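You operate a simulated robot arm through the tools that you are given. There is no shell and no other tool.

You are at the controls of a simulated robot arm. One attempt, no reset.

## Task
Pack the adapter in the grey pouch for the trip.
Fine: first fit it with the plug head named on the trip card; zip the pouch shut. Set down upright: white travel adapter.

It is judged by the outcome, as a careful person would: the job done as asked, and still so three seconds after it is handed in. It fails if anything else is knocked over, pushed out of place, dropped, spilled or broken.

## Robot
A 6-joint arm with a two-finger gripper, fixed in place. Base frame: the origin is at the foot of the arm, x ahead of it, y to its left, z up. Units: mm, degrees, N and s.
Its first joint turns from -166.0 to 166.0 degrees. Payload 2.54 kg.
The tool frame sits at the grasp point between the pads (the TCP): z along the fingers, y along the line on which they close. The tips reach 30 mm beyond it. The gripper opens to 116 mm. The gripper's body begins 95 mm behind the TCP.
Orientation is told as [roll, pitch, yaw] about the base's x, y, z axes, in that order, counted from this pose: with the fingers straight down and closing along the base's y, the tool's x points along the base's -x, its y along +y and its z along -z.

## Interface
- The arm moves only by the tool send_rows. Its argument "plan" is a list of rows, each a list of 3 entries, a list of its own where there are three numbers: the gripper command, from -1 (fully open) to 1 (shut), values between in proportion, then the shift along the base's x, y, z in mm, then the turn, a rotation vector about the base's x, y, z in degrees. In form: [[jaw, [dx, dy, dz], [rx, ry, rz]], ...]. A call has 1 to 20 rows; each row is the pose to reach, as a shift and turn from the pose commanded when the call began. Rows are played at 5 a second. More than 50 mm and 8.6 degrees between two rows, or a gripper value outside its range, and nothing of the call is played. Where a pose cannot be reached the arm comes as near as it can. A force on the tool above 40 N (or 10 N above the force at the start of the call, whichever is more), or a blocked arm, ends the call early, and 0.2 s more pass. The fingers move at their own pace (about 72 mm/s each) and stop on an object; they squeeze with about 38 N. The grip force told is the motor's: it shows also when the fingers shut on nothing. Time passes only in rows, and 0.2 s behind the last, so rows that repeat a pose let the fingers close. It gives the time, the measured TCP pose, the force on the tool (base axes), the opening and the grip force at its end, in the units of the frame above (readings bear some noise), with the torque about the TCP (base axes, N m) and any sound that the robot's microphone picked up.
- Cameras (640 x 400 px; columns grow to the right, rows downward): "scene" is fixed at [50.1, 652, 1159.4]; the picture's right is [-0.64, -0.77, 0.00], its down [-0.40, 0.33, -0.86] and it looks along [0.66, -0.55, -0.51] (base axes); focal length 214 px, centre (320, 200). "wrist" rides on the gripper at [69, -15, -122] in the tool frame; the picture's right is [0.22, 0.98, 0.00], its down [-0.83, 0.18, -0.53] and it looks along [-0.52, 0.12, 0.85] (tool axes); focal length 251 px, centre (320, 200).
- camera(camera): a new picture of that camera. The clock stands still meanwhile.
- probe_pixels(camera, pixels): for up to 12 pixels [column, row] of the newest picture of that camera ("zoom" is the newest enlarged one), the place [x, y, z] in the base frame of the surface seen there, good to about 3 mm. The clock stands still meanwhile.
- close_up(camera, box): a new picture of the part [left, top, right, bottom] of that camera's present view, enlarged. The clock stands still meanwhile.
- job_done(): hands the job in; it is judged then, once.

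Open the gripper and draw the arm clear of the work before you hand the job in, unless the task says otherwise.

The tools are called after ">>>" as a command line: name --argument value ..., lists and objects as JSON in quotes. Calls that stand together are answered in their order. send_rows: Moves the arm, as the interface text tells. Its arguments: {"type":"object","properties":{"plan":{"type":"array"}},"required":["plan"]} The other tools are called the same way: camera (camera) takes a picture; probe_pixels (camera, pixels) gives the place of the surface under pixels of a picture; close_up (camera, box) takes an enlarged picture of a part of a camera's view; job_done () hands the job in.

At the start:

```text
clock: 0.0
position: [300.7, 419.0, 965.4]
tool_rot: [0.1, -0.1, 0.0]
ft_force: [0.6, 0.4, 1.4]
wrist_torque: [0.02, -0.02, -0.03]
opening: 115.8
gripper_force: 0.1
```

scene: 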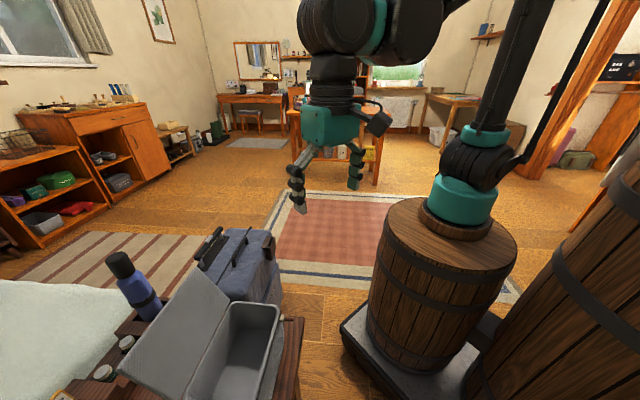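
wrist: 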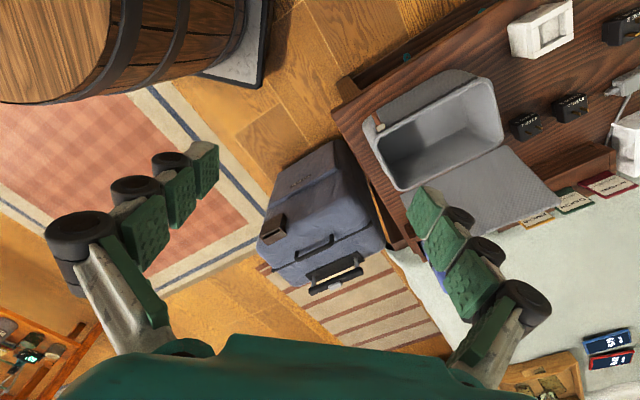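

The wrist picture shows the open grey pouch near (440,130), black plug heads near (525,125), (570,108), a white adapter near (540,30), and cards near (540,220)-(610,185). I look closer at these.

>>> close_up --camera "wrist" --box '[480, 0, 640, 100]'

>>> close_up --camera "wrist" --box '[480, 80, 640, 240]'

>>> close_up --camera "wrist" --box '[330, 50, 530, 250]'

>>> close_up --camera "scene" --box '[40, 220, 320, 400]'

```text
4.00 times, centred on (560, 50) of wrist
```

zoom: 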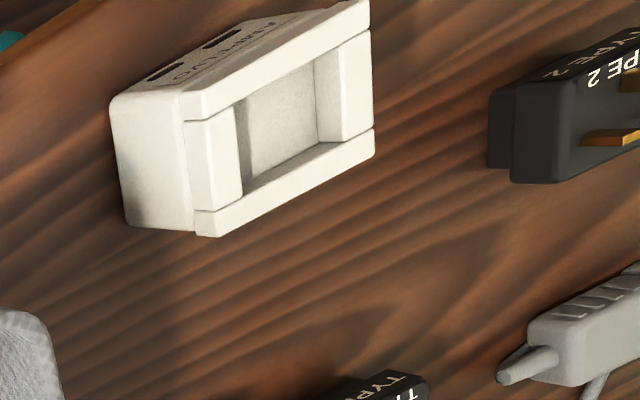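

```text
2.50 times, centred on (560, 160) of wrist
```

zoom: 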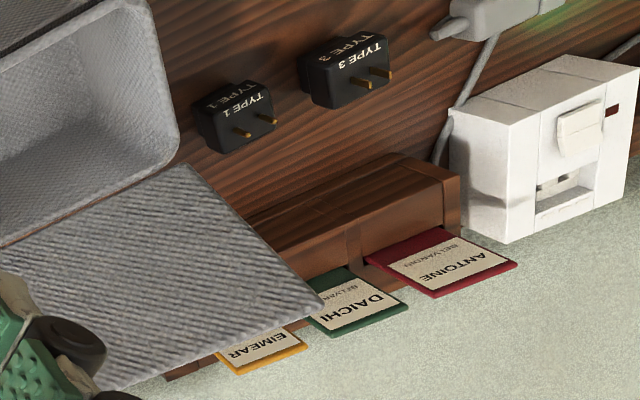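

```text
2.00 times, centred on (430, 150) of wrist
```

zoom: 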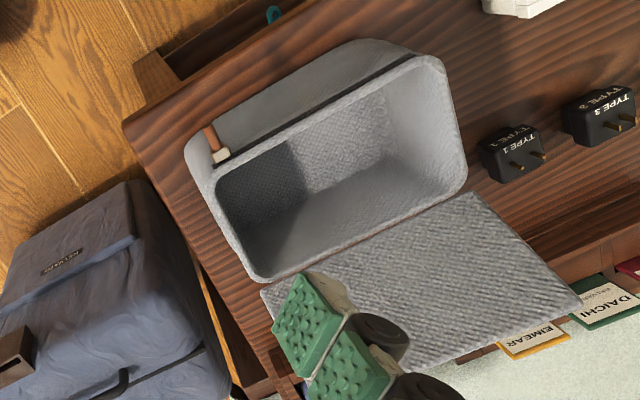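

```text
2.22 times, centred on (180, 310) of scene
```

zoom: 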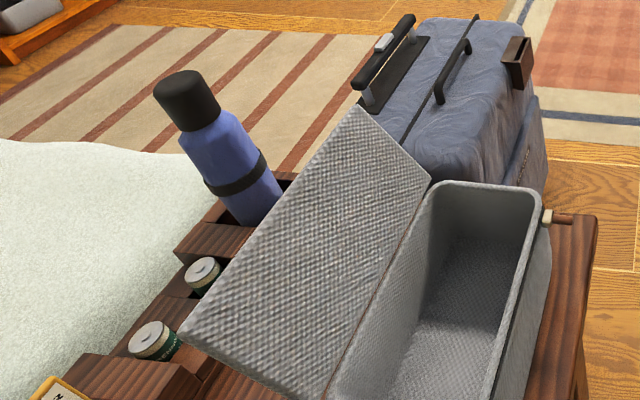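

The three small cards bear names (EIMEAR, DAICHI, ANTOINE); the trip card itself I haven't found yet. I look at other parts of the views.

>>> close_up --camera "wrist" --box '[500, 300, 640, 400]'

>>> close_up --camera "wrist" --box '[560, 140, 640, 220]'

>>> close_up --camera "wrist" --box '[250, 130, 400, 300]'

>>> close_up --camera "scene" --box '[0, 40, 200, 240]'

>>> close_up --camera "scene" --box '[0, 340, 160, 400]'

>>> close_up --camera "scene" --box '[500, 20, 640, 180]'

```text
4.00 times, centred on (570, 350) of wrist
```

zoom: 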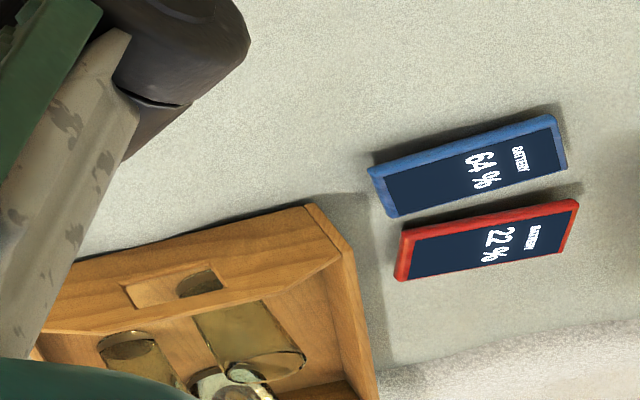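

```text
5.00 times, centred on (600, 180) of wrist
```

zoom: 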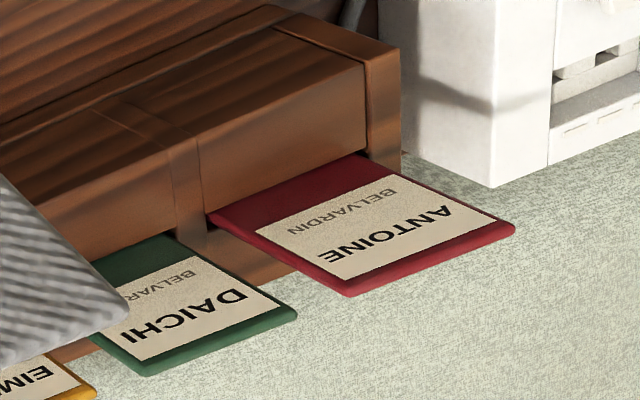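

```text
2.35 times, centred on (325, 215) of wrist
```

zoom: 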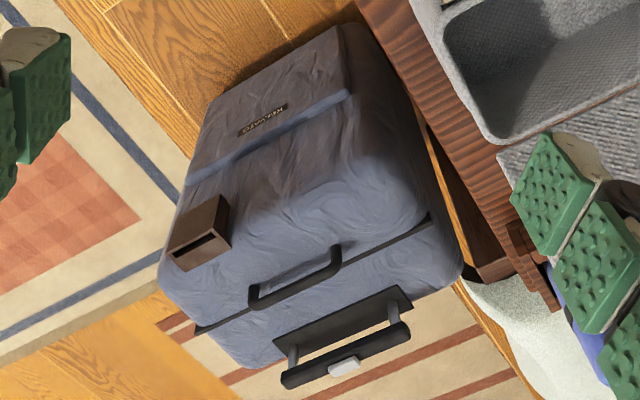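

```text
2.00 times, centred on (100, 140) of scene
```

zoom: 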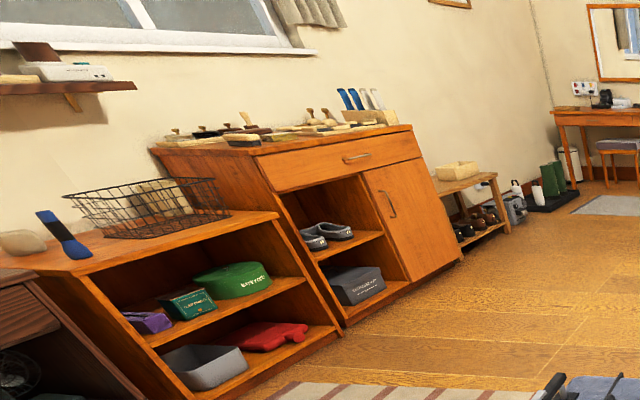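

```text
4.00 times, centred on (80, 370) of scene
```

zoom: 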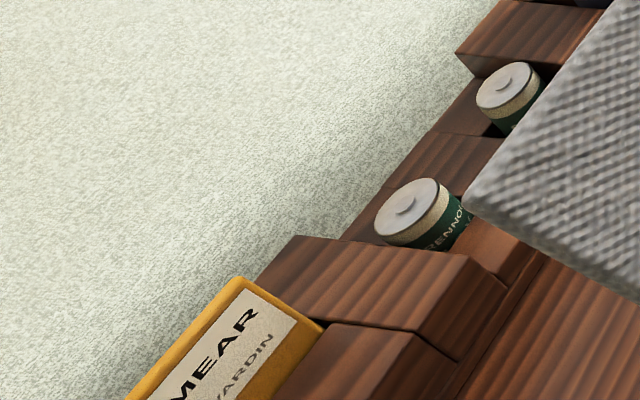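

```text
2.50 times, centred on (570, 100) of scene
```

zoom: 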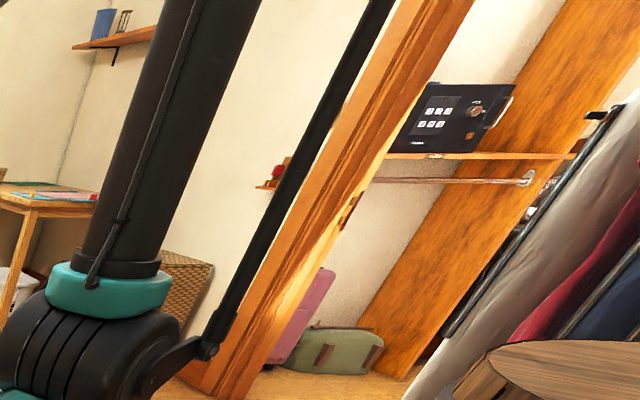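

I probe key points to place the table and objects in the base frame.

>>> probe_pixels --camera "wrist" --pixels '[[345, 108], [380, 140], [490, 85], [400, 188], [555, 205], [525, 125], [570, 108], [625, 30], [540, 30], [620, 90], [630, 130], [605, 185]]'

>>> probe_pixels --camera "scene" --pixels '[[130, 275], [130, 340], [105, 372], [60, 330], [240, 260], [250, 340], [180, 320], [230, 305], [275, 310], [215, 270], [300, 320], [280, 385]]'

```text
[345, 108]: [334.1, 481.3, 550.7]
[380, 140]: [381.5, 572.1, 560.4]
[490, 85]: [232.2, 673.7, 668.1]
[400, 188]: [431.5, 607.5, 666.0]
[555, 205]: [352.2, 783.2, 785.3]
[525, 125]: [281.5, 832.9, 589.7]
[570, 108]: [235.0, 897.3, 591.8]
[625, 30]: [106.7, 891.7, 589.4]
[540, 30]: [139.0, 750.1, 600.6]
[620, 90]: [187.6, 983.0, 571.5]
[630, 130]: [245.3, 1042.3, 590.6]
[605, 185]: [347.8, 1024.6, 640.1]
```

```text
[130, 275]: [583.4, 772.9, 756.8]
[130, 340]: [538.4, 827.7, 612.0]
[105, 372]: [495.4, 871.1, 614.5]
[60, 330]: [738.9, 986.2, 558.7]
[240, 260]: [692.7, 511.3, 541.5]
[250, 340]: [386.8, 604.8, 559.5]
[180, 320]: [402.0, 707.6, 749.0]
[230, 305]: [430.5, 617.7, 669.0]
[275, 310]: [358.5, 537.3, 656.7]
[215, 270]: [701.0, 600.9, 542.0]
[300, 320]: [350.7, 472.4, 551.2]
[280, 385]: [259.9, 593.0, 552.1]
```

The table top lies at z≈550 and objects reach out to y≈1040. I move the arm sideways at safe height (z≈965) to view the far side of the table.

>>> send_rows --plan '[[-1, [-20, 40, 0], [0, 0, 0]], [-1, [-40, 80, 0], [0, 0, 0]], [-1, [-60, 120, 0], [0, 0, 0]], [-1, [-80, 160, 0], [0, 0, 0]], [-1, [-100, 200, 0], [0, 0, 0]], [-1, [-120, 240, 0], [0, 0, 0]], [-1, [-140, 280, 0], [0, 0, 0]], [-1, [-150, 300, 0], [0, 0, 0]], [-1, [-150, 300, 0], [0, 0, 0]]]'

>>> camera --camera "wrist"

>>> camera --camera "scene"

```text
clock: 2.0
position: [151.3, 718.8, 968.1]
tool_rot: [0.1, -0.1, 0.1]
ft_force: [0.2, -0.2, -0.1]
wrist_torque: [-0.02, 0.0, 0.0]
opening: 116.1
gripper_force: 0.1
```

```text
taken
```

wrist: 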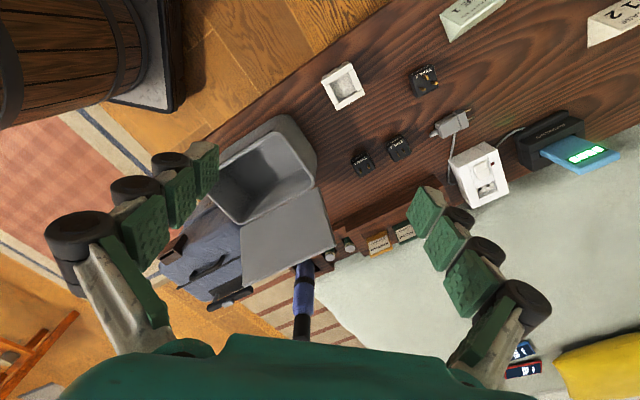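

```text
taken
```

scene: 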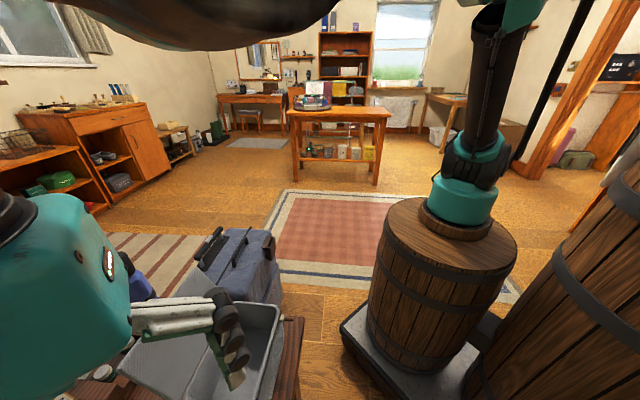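

Now there is a standing card at about (470,15) and a calendar-like object at (610,25). I zoom on these and the other table items.

>>> close_up --camera "wrist" --box '[420, 0, 640, 110]'

>>> close_up --camera "wrist" --box '[320, 50, 480, 180]'

>>> close_up --camera "wrist" --box '[420, 90, 640, 220]'

>>> close_up --camera "wrist" --box '[200, 100, 420, 270]'

>>> probe_pixels --camera "wrist" --pixels '[[343, 85], [425, 80], [400, 148], [362, 162], [455, 120], [470, 15], [610, 25], [480, 170], [560, 130], [590, 150], [450, 35], [500, 5]]'

```text
2.91 times, centred on (530, 55) of wrist
```

zoom: 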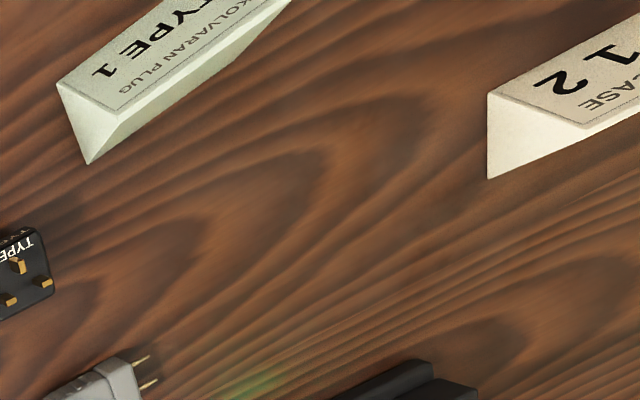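

```text
3.08 times, centred on (400, 115) of wrist
```

zoom: 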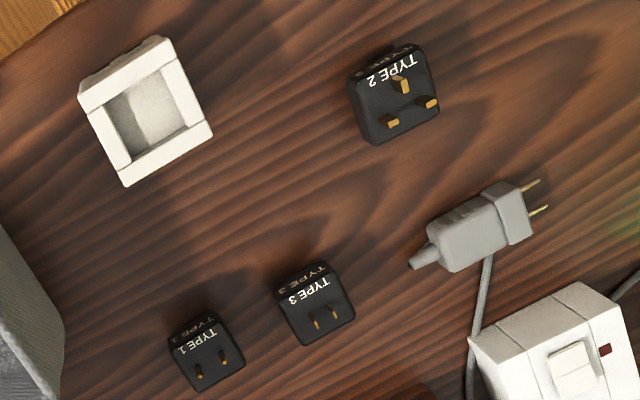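

```text
2.91 times, centred on (530, 155) of wrist
```

zoom: 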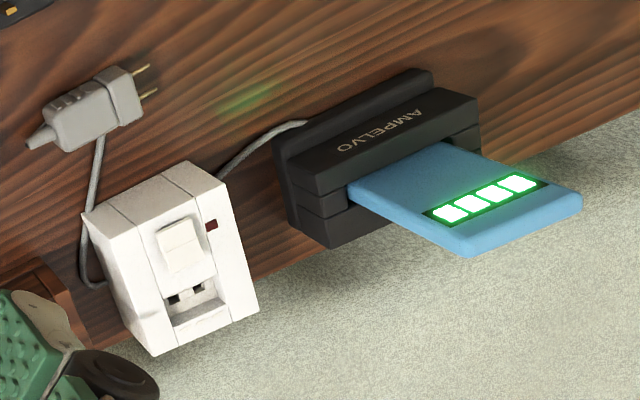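

```text
2.35 times, centred on (310, 185) of wrist
```

zoom: 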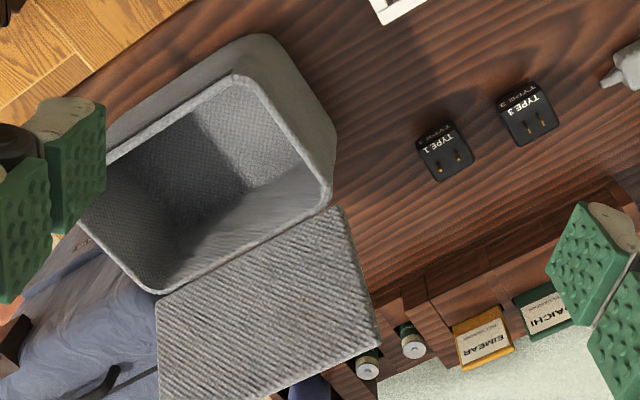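

```text
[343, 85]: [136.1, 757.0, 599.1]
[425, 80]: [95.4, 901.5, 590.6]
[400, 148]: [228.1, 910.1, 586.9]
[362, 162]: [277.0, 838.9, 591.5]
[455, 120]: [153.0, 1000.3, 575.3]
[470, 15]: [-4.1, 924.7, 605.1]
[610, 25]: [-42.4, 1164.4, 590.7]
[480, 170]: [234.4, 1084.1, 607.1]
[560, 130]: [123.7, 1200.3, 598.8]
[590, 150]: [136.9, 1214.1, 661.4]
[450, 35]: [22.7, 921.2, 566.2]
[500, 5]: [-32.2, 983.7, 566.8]
```

The standing card reads "TYPE 1 / KOLVARAN PLUG" partially, another says "...12 / ...CASE". I move toward -x to read both in full.

>>> send_rows --plan '[[-1, [-40, 15, 0], [0, 0, 0]], [-1, [-80, 30, 0], [0, 0, 0]], [-1, [-120, 45, 0], [0, 0, 0]], [-1, [-160, 60, 0], [0, 0, 0]], [-1, [-200, 80, 0], [0, 0, 0]], [-1, [-240, 80, 0], [0, 0, 0]], [-1, [-240, 80, 0], [0, 0, 0]]]'

>>> camera --camera "wrist"

```text
clock: 3.6
position: [-90.5, 799.3, 963.8]
tool_rot: [0.0, 0.0, 0.0]
ft_force: [0.2, -0.3, -1.0]
wrist_torque: [-0.01, -0.02, 0.0]
opening: 115.9
gripper_force: 0.0
```

```text
taken
```

wrist: 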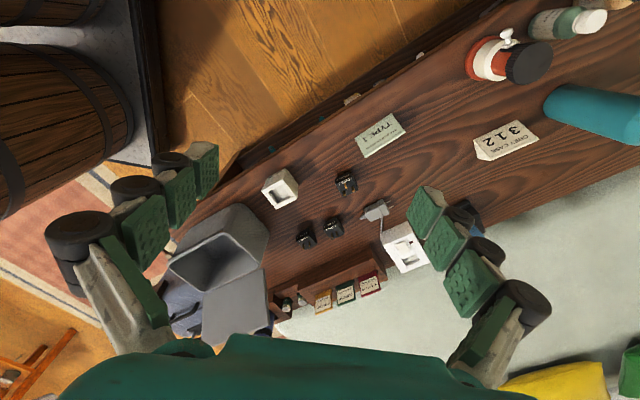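

>>> close_up --camera "wrist" --box '[340, 100, 440, 170]'

>>> close_up --camera "wrist" --box '[450, 100, 560, 170]'

>>> close_up --camera "wrist" --box '[220, 150, 380, 270]'

>>> close_up --camera "wrist" --box '[230, 60, 440, 180]'

```text
5.71 times, centred on (390, 135) of wrist
```

zoom: 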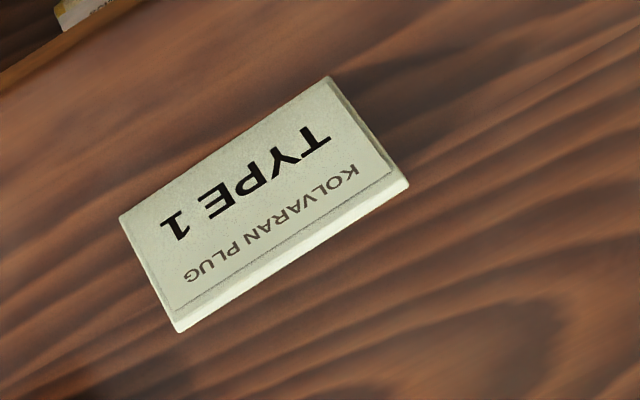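

```text
5.71 times, centred on (505, 135) of wrist
```

zoom: 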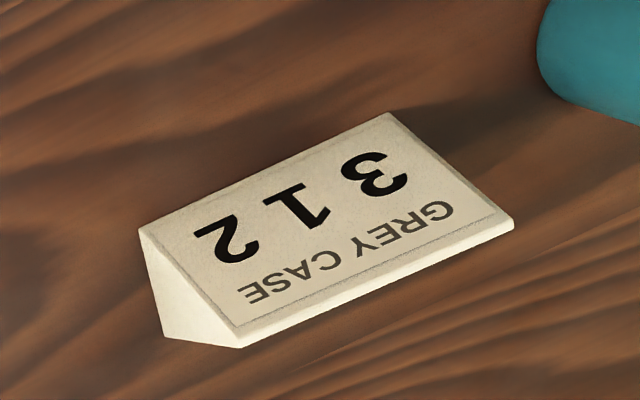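

```text
3.33 times, centred on (300, 210) of wrist
```

zoom: 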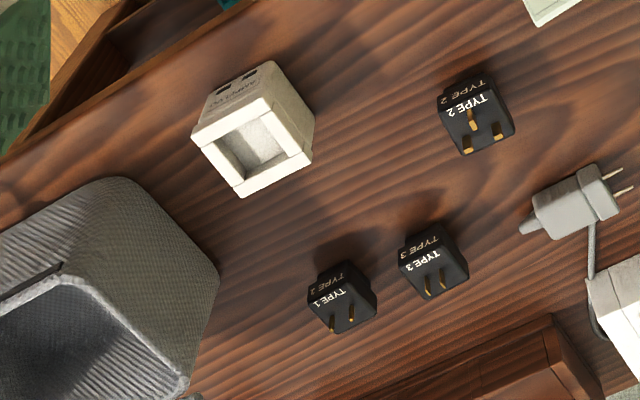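

```text
3.05 times, centred on (335, 120) of wrist
```

zoom: 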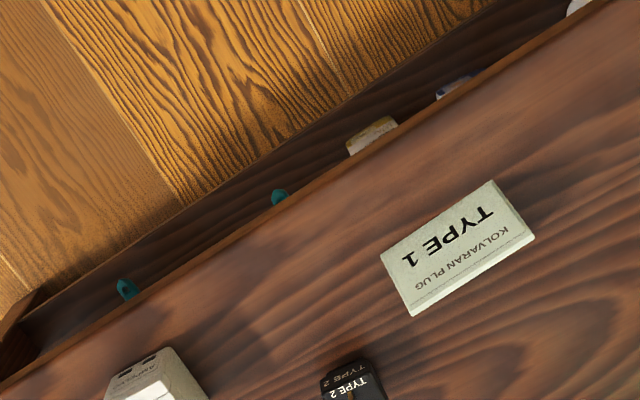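

The trip card names TYPE 1 (Kolvaran plug). The heads have text on two faces; I zoom to verify each head's identity.

>>> close_up --camera "wrist" --box '[290, 205, 350, 255]'

>>> close_up --camera "wrist" --box '[260, 165, 305, 210]'

>>> close_up --camera "wrist" --box '[320, 160, 370, 200]'

>>> close_up --camera "wrist" --box '[150, 180, 290, 340]'

```text
8.00 times, centred on (320, 230) of wrist
```

zoom: 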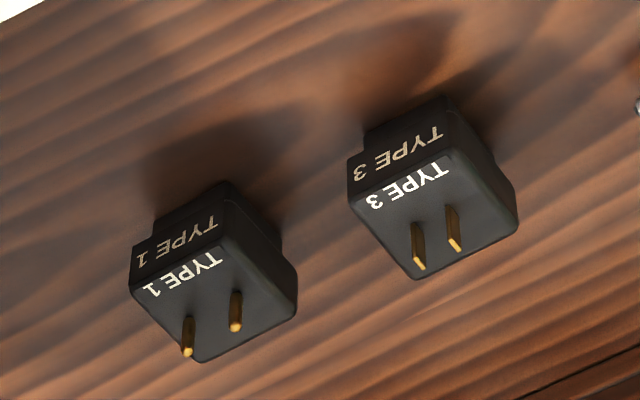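

```text
8.89 times, centred on (282, 188) of wrist
```

zoom: 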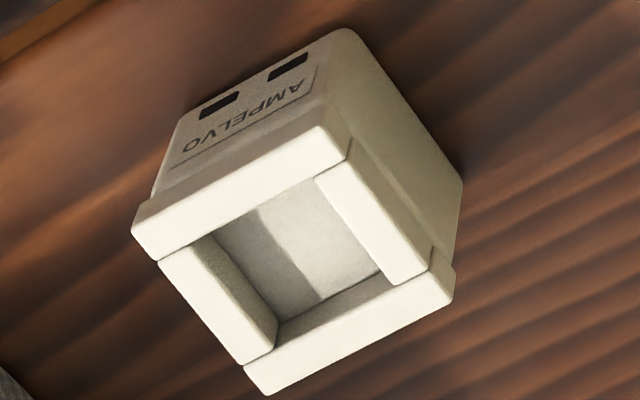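

```text
10.00 times, centred on (345, 180) of wrist
```

zoom: 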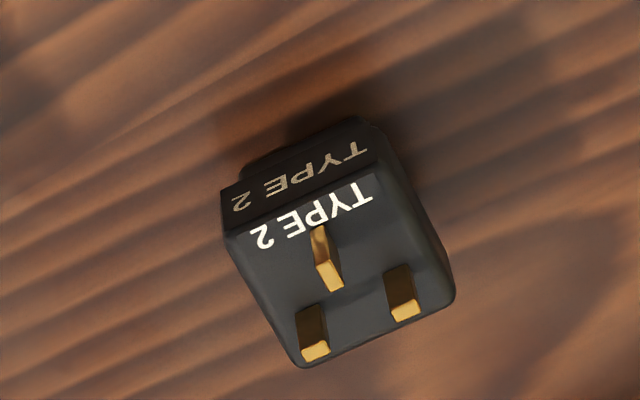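

```text
2.50 times, centred on (220, 260) of wrist
```

zoom: 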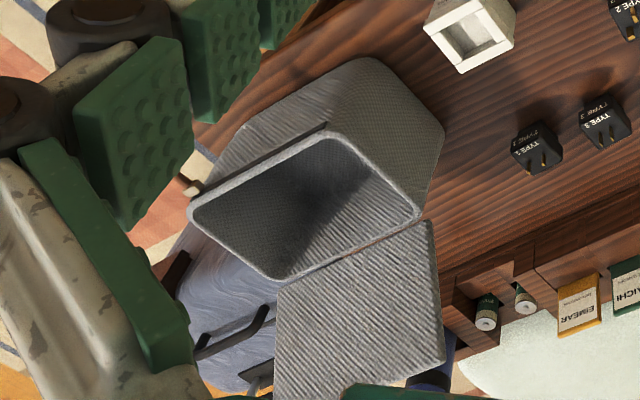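

TYPE 1 head (two round pins up) is the one to use. I lower the arm for a closer, more accurate look at the adapter and heads.

>>> send_rows --plan '[[-1, [30, -10, -40], [0, 0, 0]], [-1, [60, -20, -80], [0, 0, 0]], [-1, [90, -30, -120], [0, 0, 0]], [-1, [110, -30, -160], [0, 0, 0]], [-1, [130, -30, -200], [0, 0, 0]], [-1, [130, -30, -200], [0, 0, 0]]]'

>>> camera --camera "wrist"

>>> camera --camera "scene"

```text
refused: row 1 steps farther than a row can; nothing moved
```

```text
taken
```

wrist: 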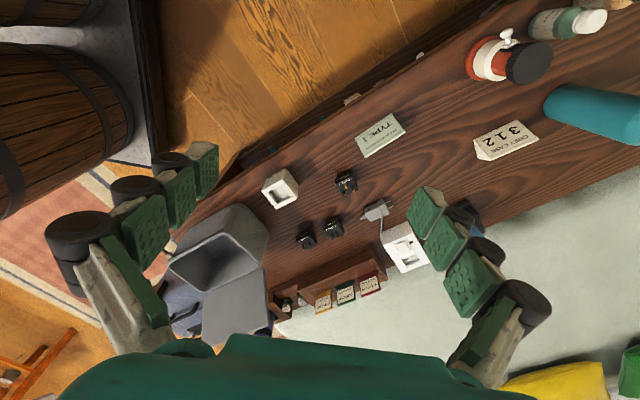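

```text
taken
```

scene: 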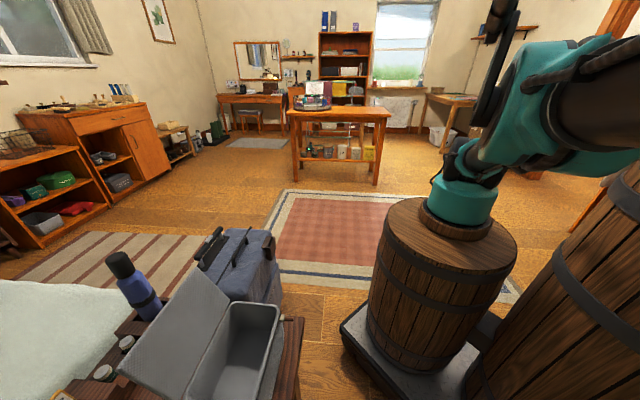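

The first row was a bit over 50 mm, so nothing moved. I resend with smaller steps.

>>> send_rows --plan '[[-1, [20, -5, -34], [0, 0, 0]], [-1, [40, -10, -68], [0, 0, 0]], [-1, [60, -15, -102], [0, 0, 0]], [-1, [80, -20, -136], [0, 0, 0]], [-1, [100, -25, -170], [0, 0, 0]], [-1, [125, -30, -200], [0, 0, 0]], [-1, [125, -30, -200], [0, 0, 0]]]'

>>> camera --camera "wrist"

```text
clock: 5.2
position: [35.4, 768.7, 764.6]
tool_rot: [0.1, 0.0, 0.0]
ft_force: [-0.3, -0.6, 1.8]
wrist_torque: [-0.01, 0.0, -0.01]
opening: 116.0
gripper_force: 0.0
```

```text
taken
```

wrist: 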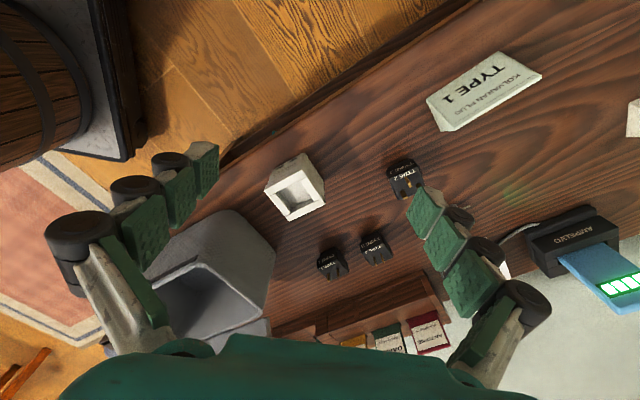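

>>> close_up --camera "wrist" --box '[255, 140, 335, 230]'

>>> close_up --camera "wrist" --box '[300, 225, 400, 290]'

>>> probe_pixels --camera "wrist" --pixels '[[265, 188], [310, 167], [325, 202], [290, 221], [297, 192], [318, 264], [343, 256], [330, 277], [360, 247], [384, 240], [300, 155], [275, 165]]'

```text
4.44 times, centred on (295, 185) of wrist
```

zoom: 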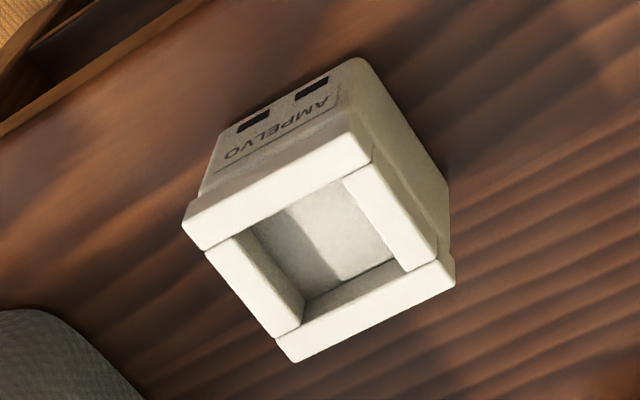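

```text
6.15 times, centred on (350, 258) of wrist
```

zoom: 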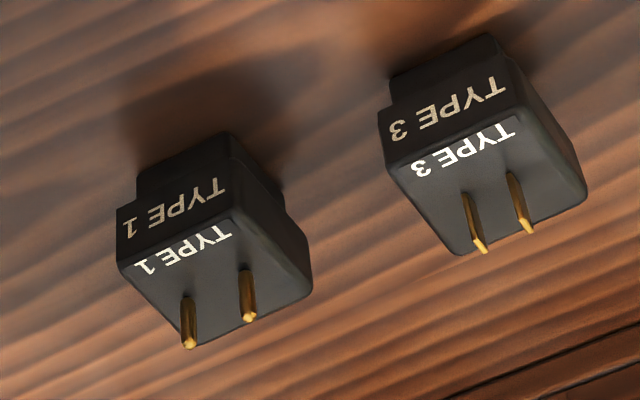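

```text
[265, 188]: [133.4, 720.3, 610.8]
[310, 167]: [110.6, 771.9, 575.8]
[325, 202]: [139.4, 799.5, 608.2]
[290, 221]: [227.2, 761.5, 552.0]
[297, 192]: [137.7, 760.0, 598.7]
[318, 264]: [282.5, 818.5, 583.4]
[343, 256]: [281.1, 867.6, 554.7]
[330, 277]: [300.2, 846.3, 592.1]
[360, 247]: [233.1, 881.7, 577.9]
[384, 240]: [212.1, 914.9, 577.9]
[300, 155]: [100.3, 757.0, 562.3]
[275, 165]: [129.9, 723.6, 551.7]
```

I take an enlarged picture of the adapter and probe rim corners, recess corners and floor.

>>> close_up --camera "wrist" --box '[255, 140, 335, 230]'

>>> probe_pixels --camera "zoom" --pixels '[[188, 222], [364, 138], [450, 280], [296, 355], [222, 256], [274, 328], [400, 268], [342, 184], [330, 225], [290, 215], [375, 250], [310, 285]]'

>>> close_up --camera "wrist" --box '[300, 225, 400, 290]'

>>> probe_pixels --camera "zoom" --pixels '[[122, 264], [232, 222], [306, 280], [198, 345], [215, 275], [270, 255], [122, 215], [228, 165], [298, 245], [188, 343], [248, 317], [180, 160]]'

```text
4.44 times, centred on (295, 185) of wrist
```

zoom: 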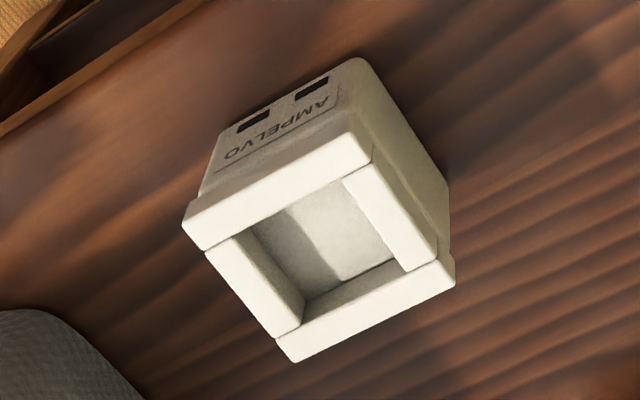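

```text
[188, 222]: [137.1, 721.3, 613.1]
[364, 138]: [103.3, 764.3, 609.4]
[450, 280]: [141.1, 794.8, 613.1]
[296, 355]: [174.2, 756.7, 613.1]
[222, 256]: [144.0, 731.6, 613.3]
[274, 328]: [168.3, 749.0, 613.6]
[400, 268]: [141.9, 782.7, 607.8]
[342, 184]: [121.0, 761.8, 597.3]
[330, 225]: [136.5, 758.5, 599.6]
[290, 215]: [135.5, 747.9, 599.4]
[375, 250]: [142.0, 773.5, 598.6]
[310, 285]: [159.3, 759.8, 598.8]
```

```text
6.15 times, centred on (350, 258) of wrist
```

zoom: 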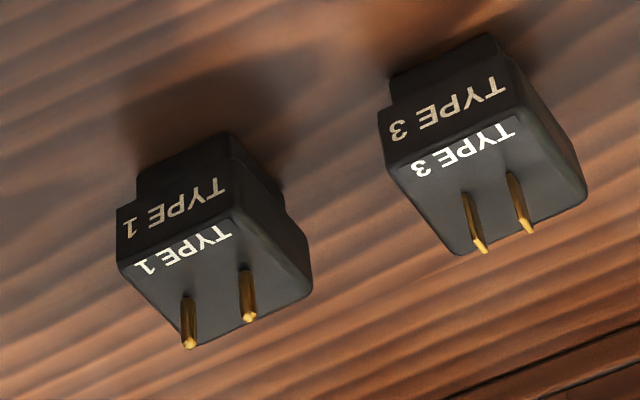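

```text
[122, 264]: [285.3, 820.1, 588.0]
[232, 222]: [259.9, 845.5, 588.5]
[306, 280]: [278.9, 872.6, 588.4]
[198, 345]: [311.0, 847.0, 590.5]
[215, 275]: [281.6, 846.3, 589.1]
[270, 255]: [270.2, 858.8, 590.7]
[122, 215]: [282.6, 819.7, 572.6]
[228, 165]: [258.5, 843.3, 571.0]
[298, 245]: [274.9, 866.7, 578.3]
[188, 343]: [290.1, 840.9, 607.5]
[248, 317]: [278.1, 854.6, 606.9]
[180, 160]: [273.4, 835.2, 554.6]
```

Adapter rim is at z≈613 with a recess floor at ≈599; the TYPE 1 head top is z≈589 with centre near (284,846). Now I go up and over to study the pouch, its lid and the zip tab.

>>> send_rows --plan '[[-1, [0, 0, 45], [0, 0, 0]], [-1, [0, 0, 90], [0, 0, 0]], [-1, [10, -30, 125], [0, 0, 0]], [-1, [30, -60, 155], [0, 0, 0]], [-1, [50, -95, 180], [0, 0, 0]], [-1, [70, -140, 180], [0, 0, 0]], [-1, [90, -185, 180], [0, 0, 0]], [-1, [110, -220, 180], [0, 0, 0]], [-1, [110, -220, 180], [0, 0, 0]]]'

>>> camera --camera "wrist"

>>> close_up --camera "wrist" --box '[240, 120, 500, 330]'

```text
clock: 7.2
position: [145.9, 549.6, 943.9]
tool_rot: [0.0, -0.1, 0.0]
ft_force: [-0.7, -0.4, -0.2]
wrist_torque: [0.01, 0.03, 0.01]
opening: 116.0
gripper_force: 0.1
```

```text
taken
```

wrist: 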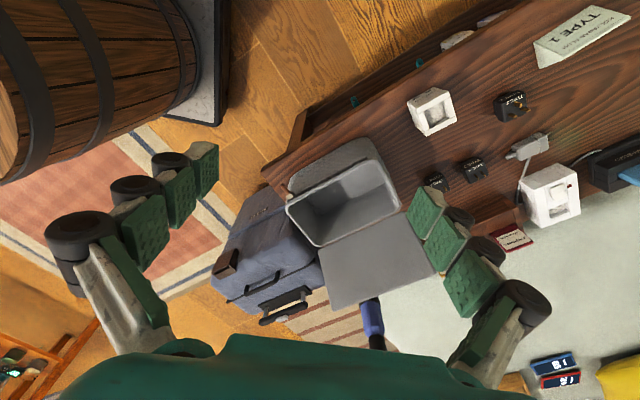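

```text
1.90 times, centred on (370, 225) of wrist
```

zoom: 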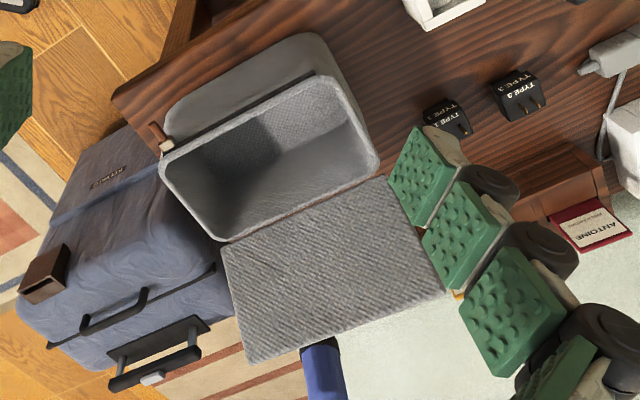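

I probe the pouch's rim, lid, floor and zip tab from this enlarged view.

>>> probe_pixels --camera "zoom" --pixels '[[166, 168], [333, 80], [376, 160], [224, 238], [224, 250], [383, 182], [442, 290], [250, 360], [166, 148], [156, 138], [240, 108], [312, 73]]'

>>> probe_pixels --camera "zoom" --pixels '[[160, 132], [172, 100], [300, 40], [330, 60], [255, 180], [300, 200], [330, 175], [230, 215], [180, 140], [250, 118], [300, 90], [350, 50]]'

>>> close_up --camera "wrist" --box '[280, 130, 420, 250]'

```text
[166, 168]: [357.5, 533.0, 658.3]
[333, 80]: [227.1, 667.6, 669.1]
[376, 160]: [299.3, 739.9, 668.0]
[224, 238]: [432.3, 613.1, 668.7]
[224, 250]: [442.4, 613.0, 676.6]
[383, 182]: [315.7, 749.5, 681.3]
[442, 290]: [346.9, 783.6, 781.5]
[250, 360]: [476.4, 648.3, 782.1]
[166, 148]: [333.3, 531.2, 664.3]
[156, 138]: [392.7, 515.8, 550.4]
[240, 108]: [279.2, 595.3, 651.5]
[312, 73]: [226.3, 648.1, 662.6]
```

```text
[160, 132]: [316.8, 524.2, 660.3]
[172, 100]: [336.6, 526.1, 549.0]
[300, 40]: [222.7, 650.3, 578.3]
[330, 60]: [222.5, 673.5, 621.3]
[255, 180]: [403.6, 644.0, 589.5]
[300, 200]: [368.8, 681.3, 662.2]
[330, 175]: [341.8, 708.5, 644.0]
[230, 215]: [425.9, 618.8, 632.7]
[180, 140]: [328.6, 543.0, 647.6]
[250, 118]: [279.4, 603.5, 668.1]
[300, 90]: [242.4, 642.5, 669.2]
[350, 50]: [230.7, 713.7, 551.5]
```

```text
3.33 times, centred on (350, 190) of wrist
```

zoom: 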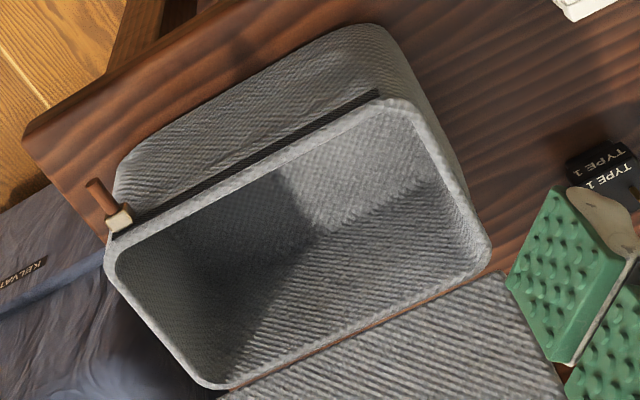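

The pouch rim (z≈668) spans about 190×105 mm at 45°, the lid leans open on the +x+y side, and the zip slider sits at (333,531,664) with its track running along the front side to about (226,648). I turn the gripper 45° and go in for a close look at the TYPE 1 head.

>>> send_rows --plan '[[-0.2, [14, 36, 0], [0, 0, 6.4]], [-0.2, [28, 72, 0], [0, 0, 12.8]], [-0.2, [42, 108, 0], [0, 0, 19.2]], [-0.2, [56, 144, 0], [0, 0, 25.6]], [-0.2, [70, 180, 0], [0, 0, 32]], [-0.2, [84, 216, 0], [0, 0, 38.4]], [-0.2, [96, 255, 0], [0, 0, 45]], [-0.2, [96, 255, -45], [0, 0, 45]], [-0.2, [96, 255, -90], [0, 0, 45]], [-0.2, [96, 255, -135], [0, 0, 45]], [-0.2, [96, 255, -180], [0, 0, 45]], [-0.2, [96, 255, -224], [0, 0, 45]], [-0.2, [96, 255, -224], [0, 0, 45]]]'

>>> camera --camera "wrist"

>>> camera --camera "scene"

```text
clock: 10.0
position: [240.1, 802.0, 720.8]
tool_rot: [0.1, 0.0, 45.0]
ft_force: [0.3, 0.9, -0.2]
wrist_torque: [0.01, 0.0, 0.02]
opening: 69.4
gripper_force: 0.0
```

```text
taken
```

wrist: 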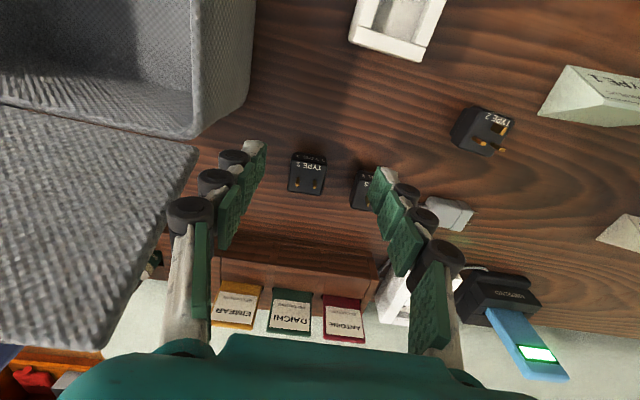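

```text
taken
```

scene: 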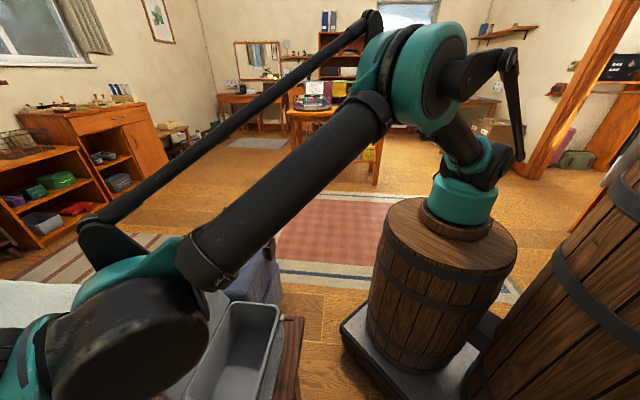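

The TYPE 1 head shows at (307,172) between the finger tips. I zoom in and probe its edges and tenon.

>>> close_up --camera "wrist" --box '[277, 145, 337, 205]'

>>> probe_pixels --camera "wrist" --pixels '[[293, 164], [324, 170], [322, 193], [291, 187], [308, 178], [302, 185], [316, 187], [308, 158], [300, 157], [307, 240], [340, 250], [250, 240]]'

```text
6.67 times, centred on (307, 175) of wrist
```

zoom: 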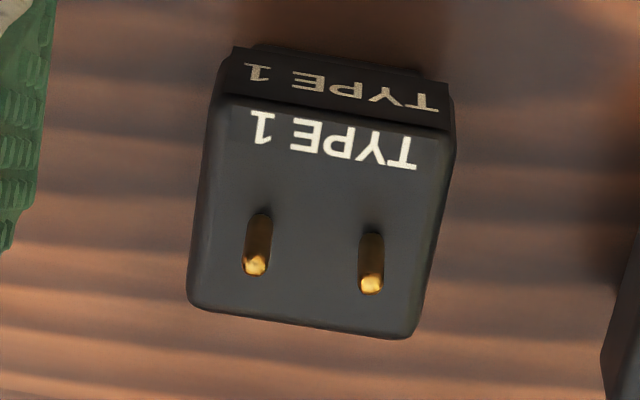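

```text
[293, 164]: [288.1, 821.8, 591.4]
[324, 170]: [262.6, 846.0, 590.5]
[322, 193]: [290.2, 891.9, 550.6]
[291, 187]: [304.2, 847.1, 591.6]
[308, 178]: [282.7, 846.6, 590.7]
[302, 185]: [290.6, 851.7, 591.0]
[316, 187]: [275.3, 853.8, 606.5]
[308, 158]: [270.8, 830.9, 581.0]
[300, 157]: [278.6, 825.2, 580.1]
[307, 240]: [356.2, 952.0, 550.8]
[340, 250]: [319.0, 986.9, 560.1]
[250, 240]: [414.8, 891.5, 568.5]
```

I compute the head's top at about 38×38 mm with its centre near (283,845), turned about 3° from the 45° line. Now I look at the adapter from right above with the same camera yaw.

>>> send_rows --plan '[[-0.2, [-40, -20, 0], [0, 0, 0]], [-0.2, [-80, -40, 0], [0, 0, 0]], [-0.2, [-118.5, -61, 0], [0, 0, 0]], [-0.2, [-118.5, -61, 0], [0, 0, 0]], [-0.2, [-118.5, -61, 0], [0, 0, 0]]]'

>>> camera --camera "wrist"

```text
clock: 11.2
position: [121.5, 746.2, 722.7]
tool_rot: [0.1, 0.0, 45.0]
ft_force: [0.1, 1.0, 0.9]
wrist_torque: [0.05, -0.02, 0.01]
opening: 69.4
gripper_force: 0.1
```

```text
taken
```

wrist: 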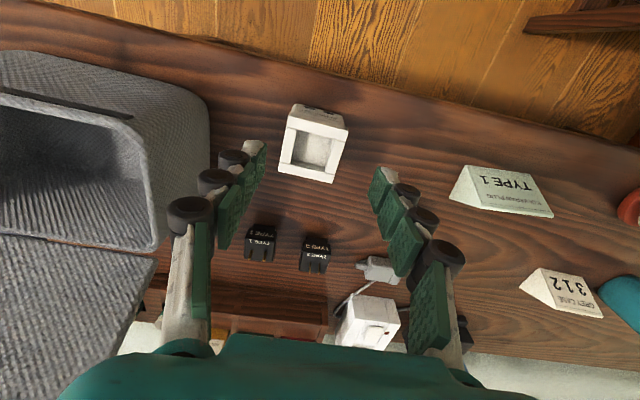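

I zoom on the adapter at (313,143) to fix its centre and yaw.

>>> close_up --camera "wrist" --box '[268, 95, 364, 195]'

>>> probe_pixels --camera "wrist" --pixels '[[289, 118], [347, 129], [332, 181], [279, 171], [297, 130], [330, 136], [324, 168], [293, 163], [313, 150], [320, 155], [305, 145], [313, 175]]'

```text
4.00 times, centred on (316, 145) of wrist
```

zoom: 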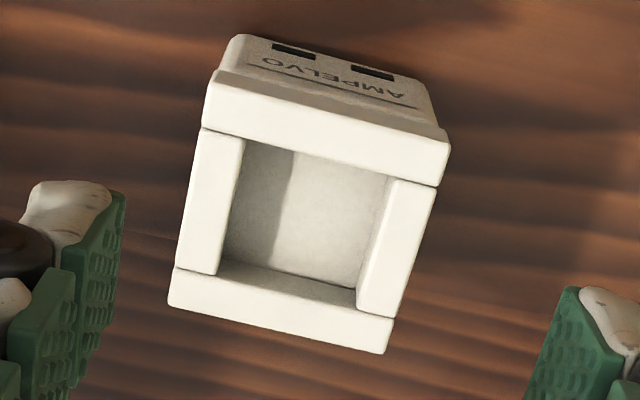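

```text
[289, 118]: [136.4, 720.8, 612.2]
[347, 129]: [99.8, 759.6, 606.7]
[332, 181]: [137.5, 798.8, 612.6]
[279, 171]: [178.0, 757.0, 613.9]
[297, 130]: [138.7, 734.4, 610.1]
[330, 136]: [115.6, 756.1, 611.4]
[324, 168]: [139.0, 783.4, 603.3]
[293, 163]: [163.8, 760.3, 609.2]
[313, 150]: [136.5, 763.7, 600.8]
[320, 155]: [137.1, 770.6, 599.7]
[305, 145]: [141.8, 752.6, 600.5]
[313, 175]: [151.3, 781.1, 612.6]
```

The adapter's recess opening works out at about 36×35 mm, centred near (138.5,756) with yaw ≈43°. Next I move above the TYPE 1 head at z≈650 (tips above the pins) and check alignment.

>>> send_rows --plan '[[-0.2, [40.3, 25.9, 0], [0, 0, 0]], [-0.2, [80.6, 51.8, 0], [0, 0, 1]], [-0.2, [120.9, 77.7, 0], [0, 0, 2]], [-0.2, [161.1, 103.6, 0], [0, 0, 3]], [-0.2, [161.1, 103.6, -35], [0, 0, 3]], [-0.2, [161.1, 103.6, -71], [0, 0, 3]], [-0.2, [161.1, 103.6, -71], [0, 0, 3]]]'

>>> camera --camera "wrist"

>>> close_up --camera "wrist" --box '[220, 120, 440, 260]'

```text
clock: 12.8
position: [287.5, 848.4, 654.1]
tool_rot: [0.1, -0.1, 47.9]
ft_force: [0.2, -0.7, 0.7]
wrist_torque: [-0.01, -0.04, 0.01]
opening: 69.7
gripper_force: 0.1
```

```text
taken
```

wrist: 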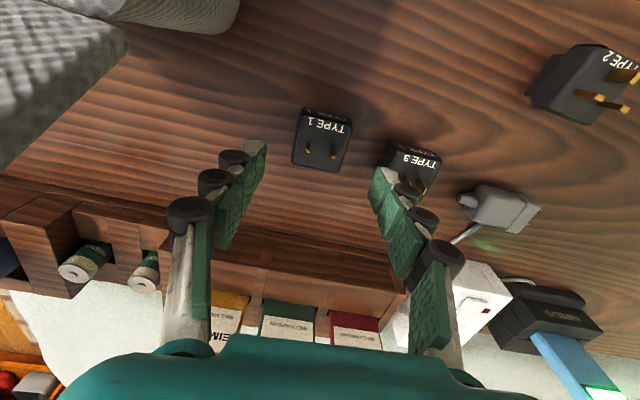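

```text
2.86 times, centred on (330, 190) of wrist
```

zoom: 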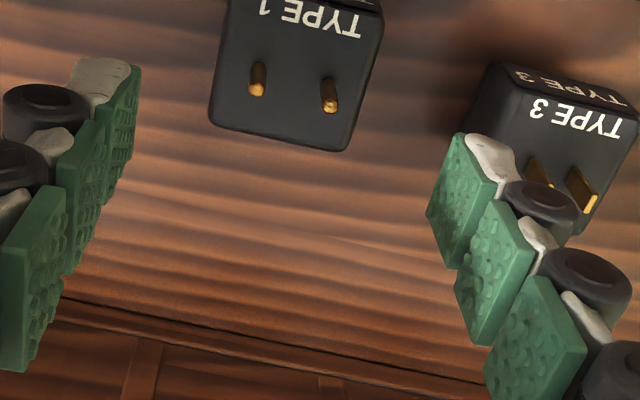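

The head seems a bit off along the tool x direction. I zoom to measure the head's top face against the finger tips.

>>> close_up --camera "wrist" --box '[270, 90, 370, 190]'

>>> probe_pixels --camera "wrist" --pixels '[[302, 118], [349, 127], [337, 169], [294, 160], [320, 140], [308, 151], [332, 157], [258, 150], [378, 178], [330, 112], [300, 111], [310, 135]]'

```text
4.00 times, centred on (320, 140) of wrist
```

zoom: 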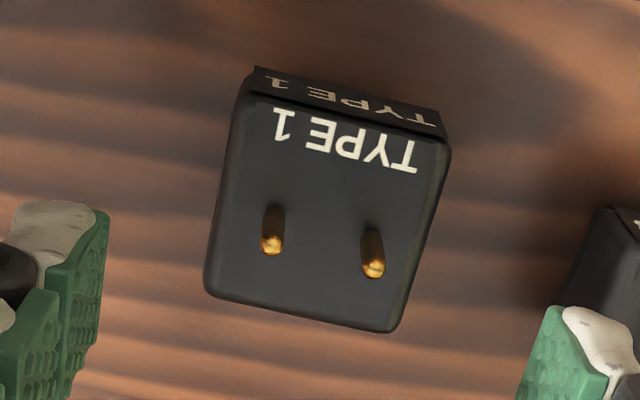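

```text
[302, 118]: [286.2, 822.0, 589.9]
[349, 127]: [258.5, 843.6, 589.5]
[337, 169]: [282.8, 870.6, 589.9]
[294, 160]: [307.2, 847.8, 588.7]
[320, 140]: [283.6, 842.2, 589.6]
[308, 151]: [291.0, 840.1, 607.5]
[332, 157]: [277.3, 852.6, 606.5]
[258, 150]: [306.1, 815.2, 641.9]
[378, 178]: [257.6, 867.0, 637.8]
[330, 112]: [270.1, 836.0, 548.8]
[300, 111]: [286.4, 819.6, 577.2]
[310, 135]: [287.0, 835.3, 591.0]
```

I send a still row or two to see how noisy the pose reading is here.

>>> send_rows --plan '[[-0.2, [0, 0, 0], [0, 0, 0]]]'

>>> send_rows --plan '[[-0.2, [0, 0, 0], [0, 0, 0]]]'

>>> send_rows --plan '[[-0.2, [0, 0, 0], [0, 0, 0]]]'

>>> send_rows --plan '[[-0.2, [0, 0, 0], [0, 0, 0]]]'

```text
clock: 13.2
position: [287.3, 847.6, 653.4]
tool_rot: [0.1, 0.0, 48.0]
ft_force: [0.1, 0.3, 0.0]
wrist_torque: [0.01, 0.01, 0.01]
opening: 69.8
gripper_force: 0.1
```

```text
clock: 13.6
position: [288.1, 847.8, 652.5]
tool_rot: [0.1, 0.0, 47.9]
ft_force: [-0.5, 0.2, 0.0]
wrist_torque: [0.0, -0.02, -0.01]
opening: 69.8
gripper_force: 0.0
```

```text
clock: 14.0
position: [286.8, 849.1, 653.3]
tool_rot: [0.2, 0.0, 48.0]
ft_force: [-0.4, 0.3, 0.1]
wrist_torque: [0.05, 0.0, 0.02]
opening: 69.1
gripper_force: 0.1
```

```text
clock: 14.4
position: [287.8, 848.3, 652.8]
tool_rot: [0.0, 0.1, 48.0]
ft_force: [-0.3, -0.4, -0.2]
wrist_torque: [0.0, -0.02, 0.0]
opening: 69.5
gripper_force: 0.0
```

Averaging gives TCP (287.5,848.2,653.2); the head's centre is about 4.5 mm short of it along the 45° direction and yaw ≈47°. I correct, descend to z≈605 (tips just above the tenon shoulder), leaving the jaw open, then look.

>>> send_rows --plan '[[-0.2, [-3.5, -2.8, 0], [0, 0, -1]], [-0.2, [-3.5, -2.8, -12], [0, 0, -1]], [-0.2, [-3.5, -2.8, -24], [0, 0, -1]], [-0.2, [-3.5, -2.8, -36], [0, 0, -1]], [-0.2, [-3.5, -2.8, -48], [0, 0, -1]], [-0.2, [-3.5, -2.8, -48], [0, 0, -1]]]'

>>> close_up --camera "wrist" --box '[220, 90, 420, 215]'

```text
clock: 15.8
position: [280.4, 843.6, 603.1]
tool_rot: [0.0, 0.0, 47.1]
ft_force: [-0.9, -0.2, -0.7]
wrist_torque: [0.0, -0.01, 0.0]
opening: 69.9
gripper_force: 0.0
```

```text
3.20 times, centred on (320, 152) of wrist
```

zoom: 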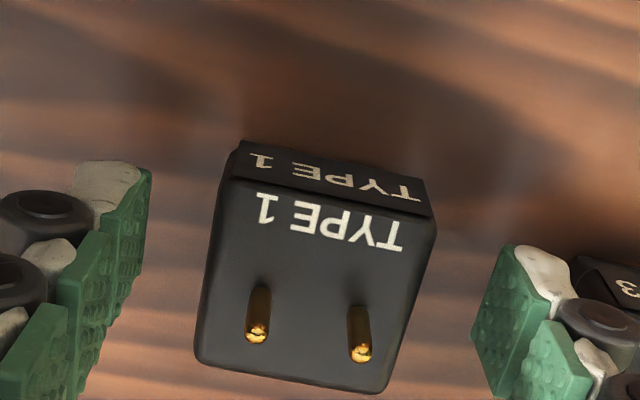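

The reading says (280.4,843.6,603.1). I re-read with a still row to average.

>>> send_rows --plan '[[-0.2, [0, 0, 0], [0, 0, 0]]]'

>>> send_rows --plan '[[-0.2, [0, 0, 0], [0, 0, 0]]]'

>>> probe_pixels --camera "wrist" --pixels '[[318, 170], [300, 145], [340, 160], [320, 143], [300, 140], [345, 150], [340, 200], [290, 190], [322, 142], [335, 147], [330, 138], [318, 134]]'

>>> camera --camera "wrist"

```text
clock: 16.2
position: [281.6, 844.2, 604.1]
tool_rot: [0.1, 0.0, 47.0]
ft_force: [-0.3, 0.3, 0.5]
wrist_torque: [0.0, 0.05, 0.02]
opening: 69.4
gripper_force: 0.2
```

```text
clock: 16.6
position: [281.7, 845.2, 603.9]
tool_rot: [0.0, -0.1, 47.0]
ft_force: [0.5, -0.2, 0.2]
wrist_torque: [-0.01, 0.01, 0.02]
opening: 69.4
gripper_force: 0.0
```

```text
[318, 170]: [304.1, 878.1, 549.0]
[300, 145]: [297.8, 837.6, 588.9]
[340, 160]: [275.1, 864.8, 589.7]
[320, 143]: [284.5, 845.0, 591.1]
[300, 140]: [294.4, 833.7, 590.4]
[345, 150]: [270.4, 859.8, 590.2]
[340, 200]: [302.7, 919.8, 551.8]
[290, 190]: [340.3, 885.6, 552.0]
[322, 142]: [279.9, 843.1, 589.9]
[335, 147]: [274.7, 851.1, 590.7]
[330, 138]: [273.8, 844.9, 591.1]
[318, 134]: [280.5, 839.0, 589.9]
```

```text
taken
```

wrist: 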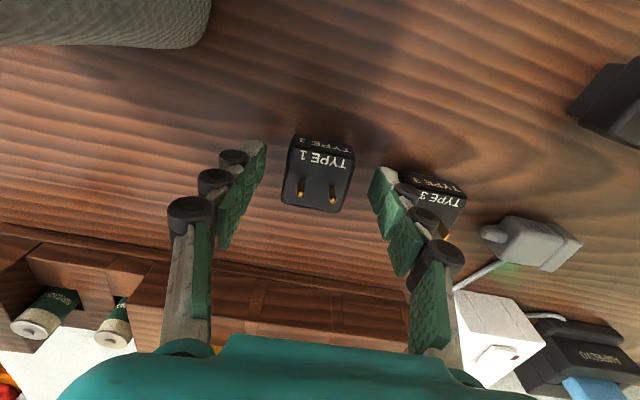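

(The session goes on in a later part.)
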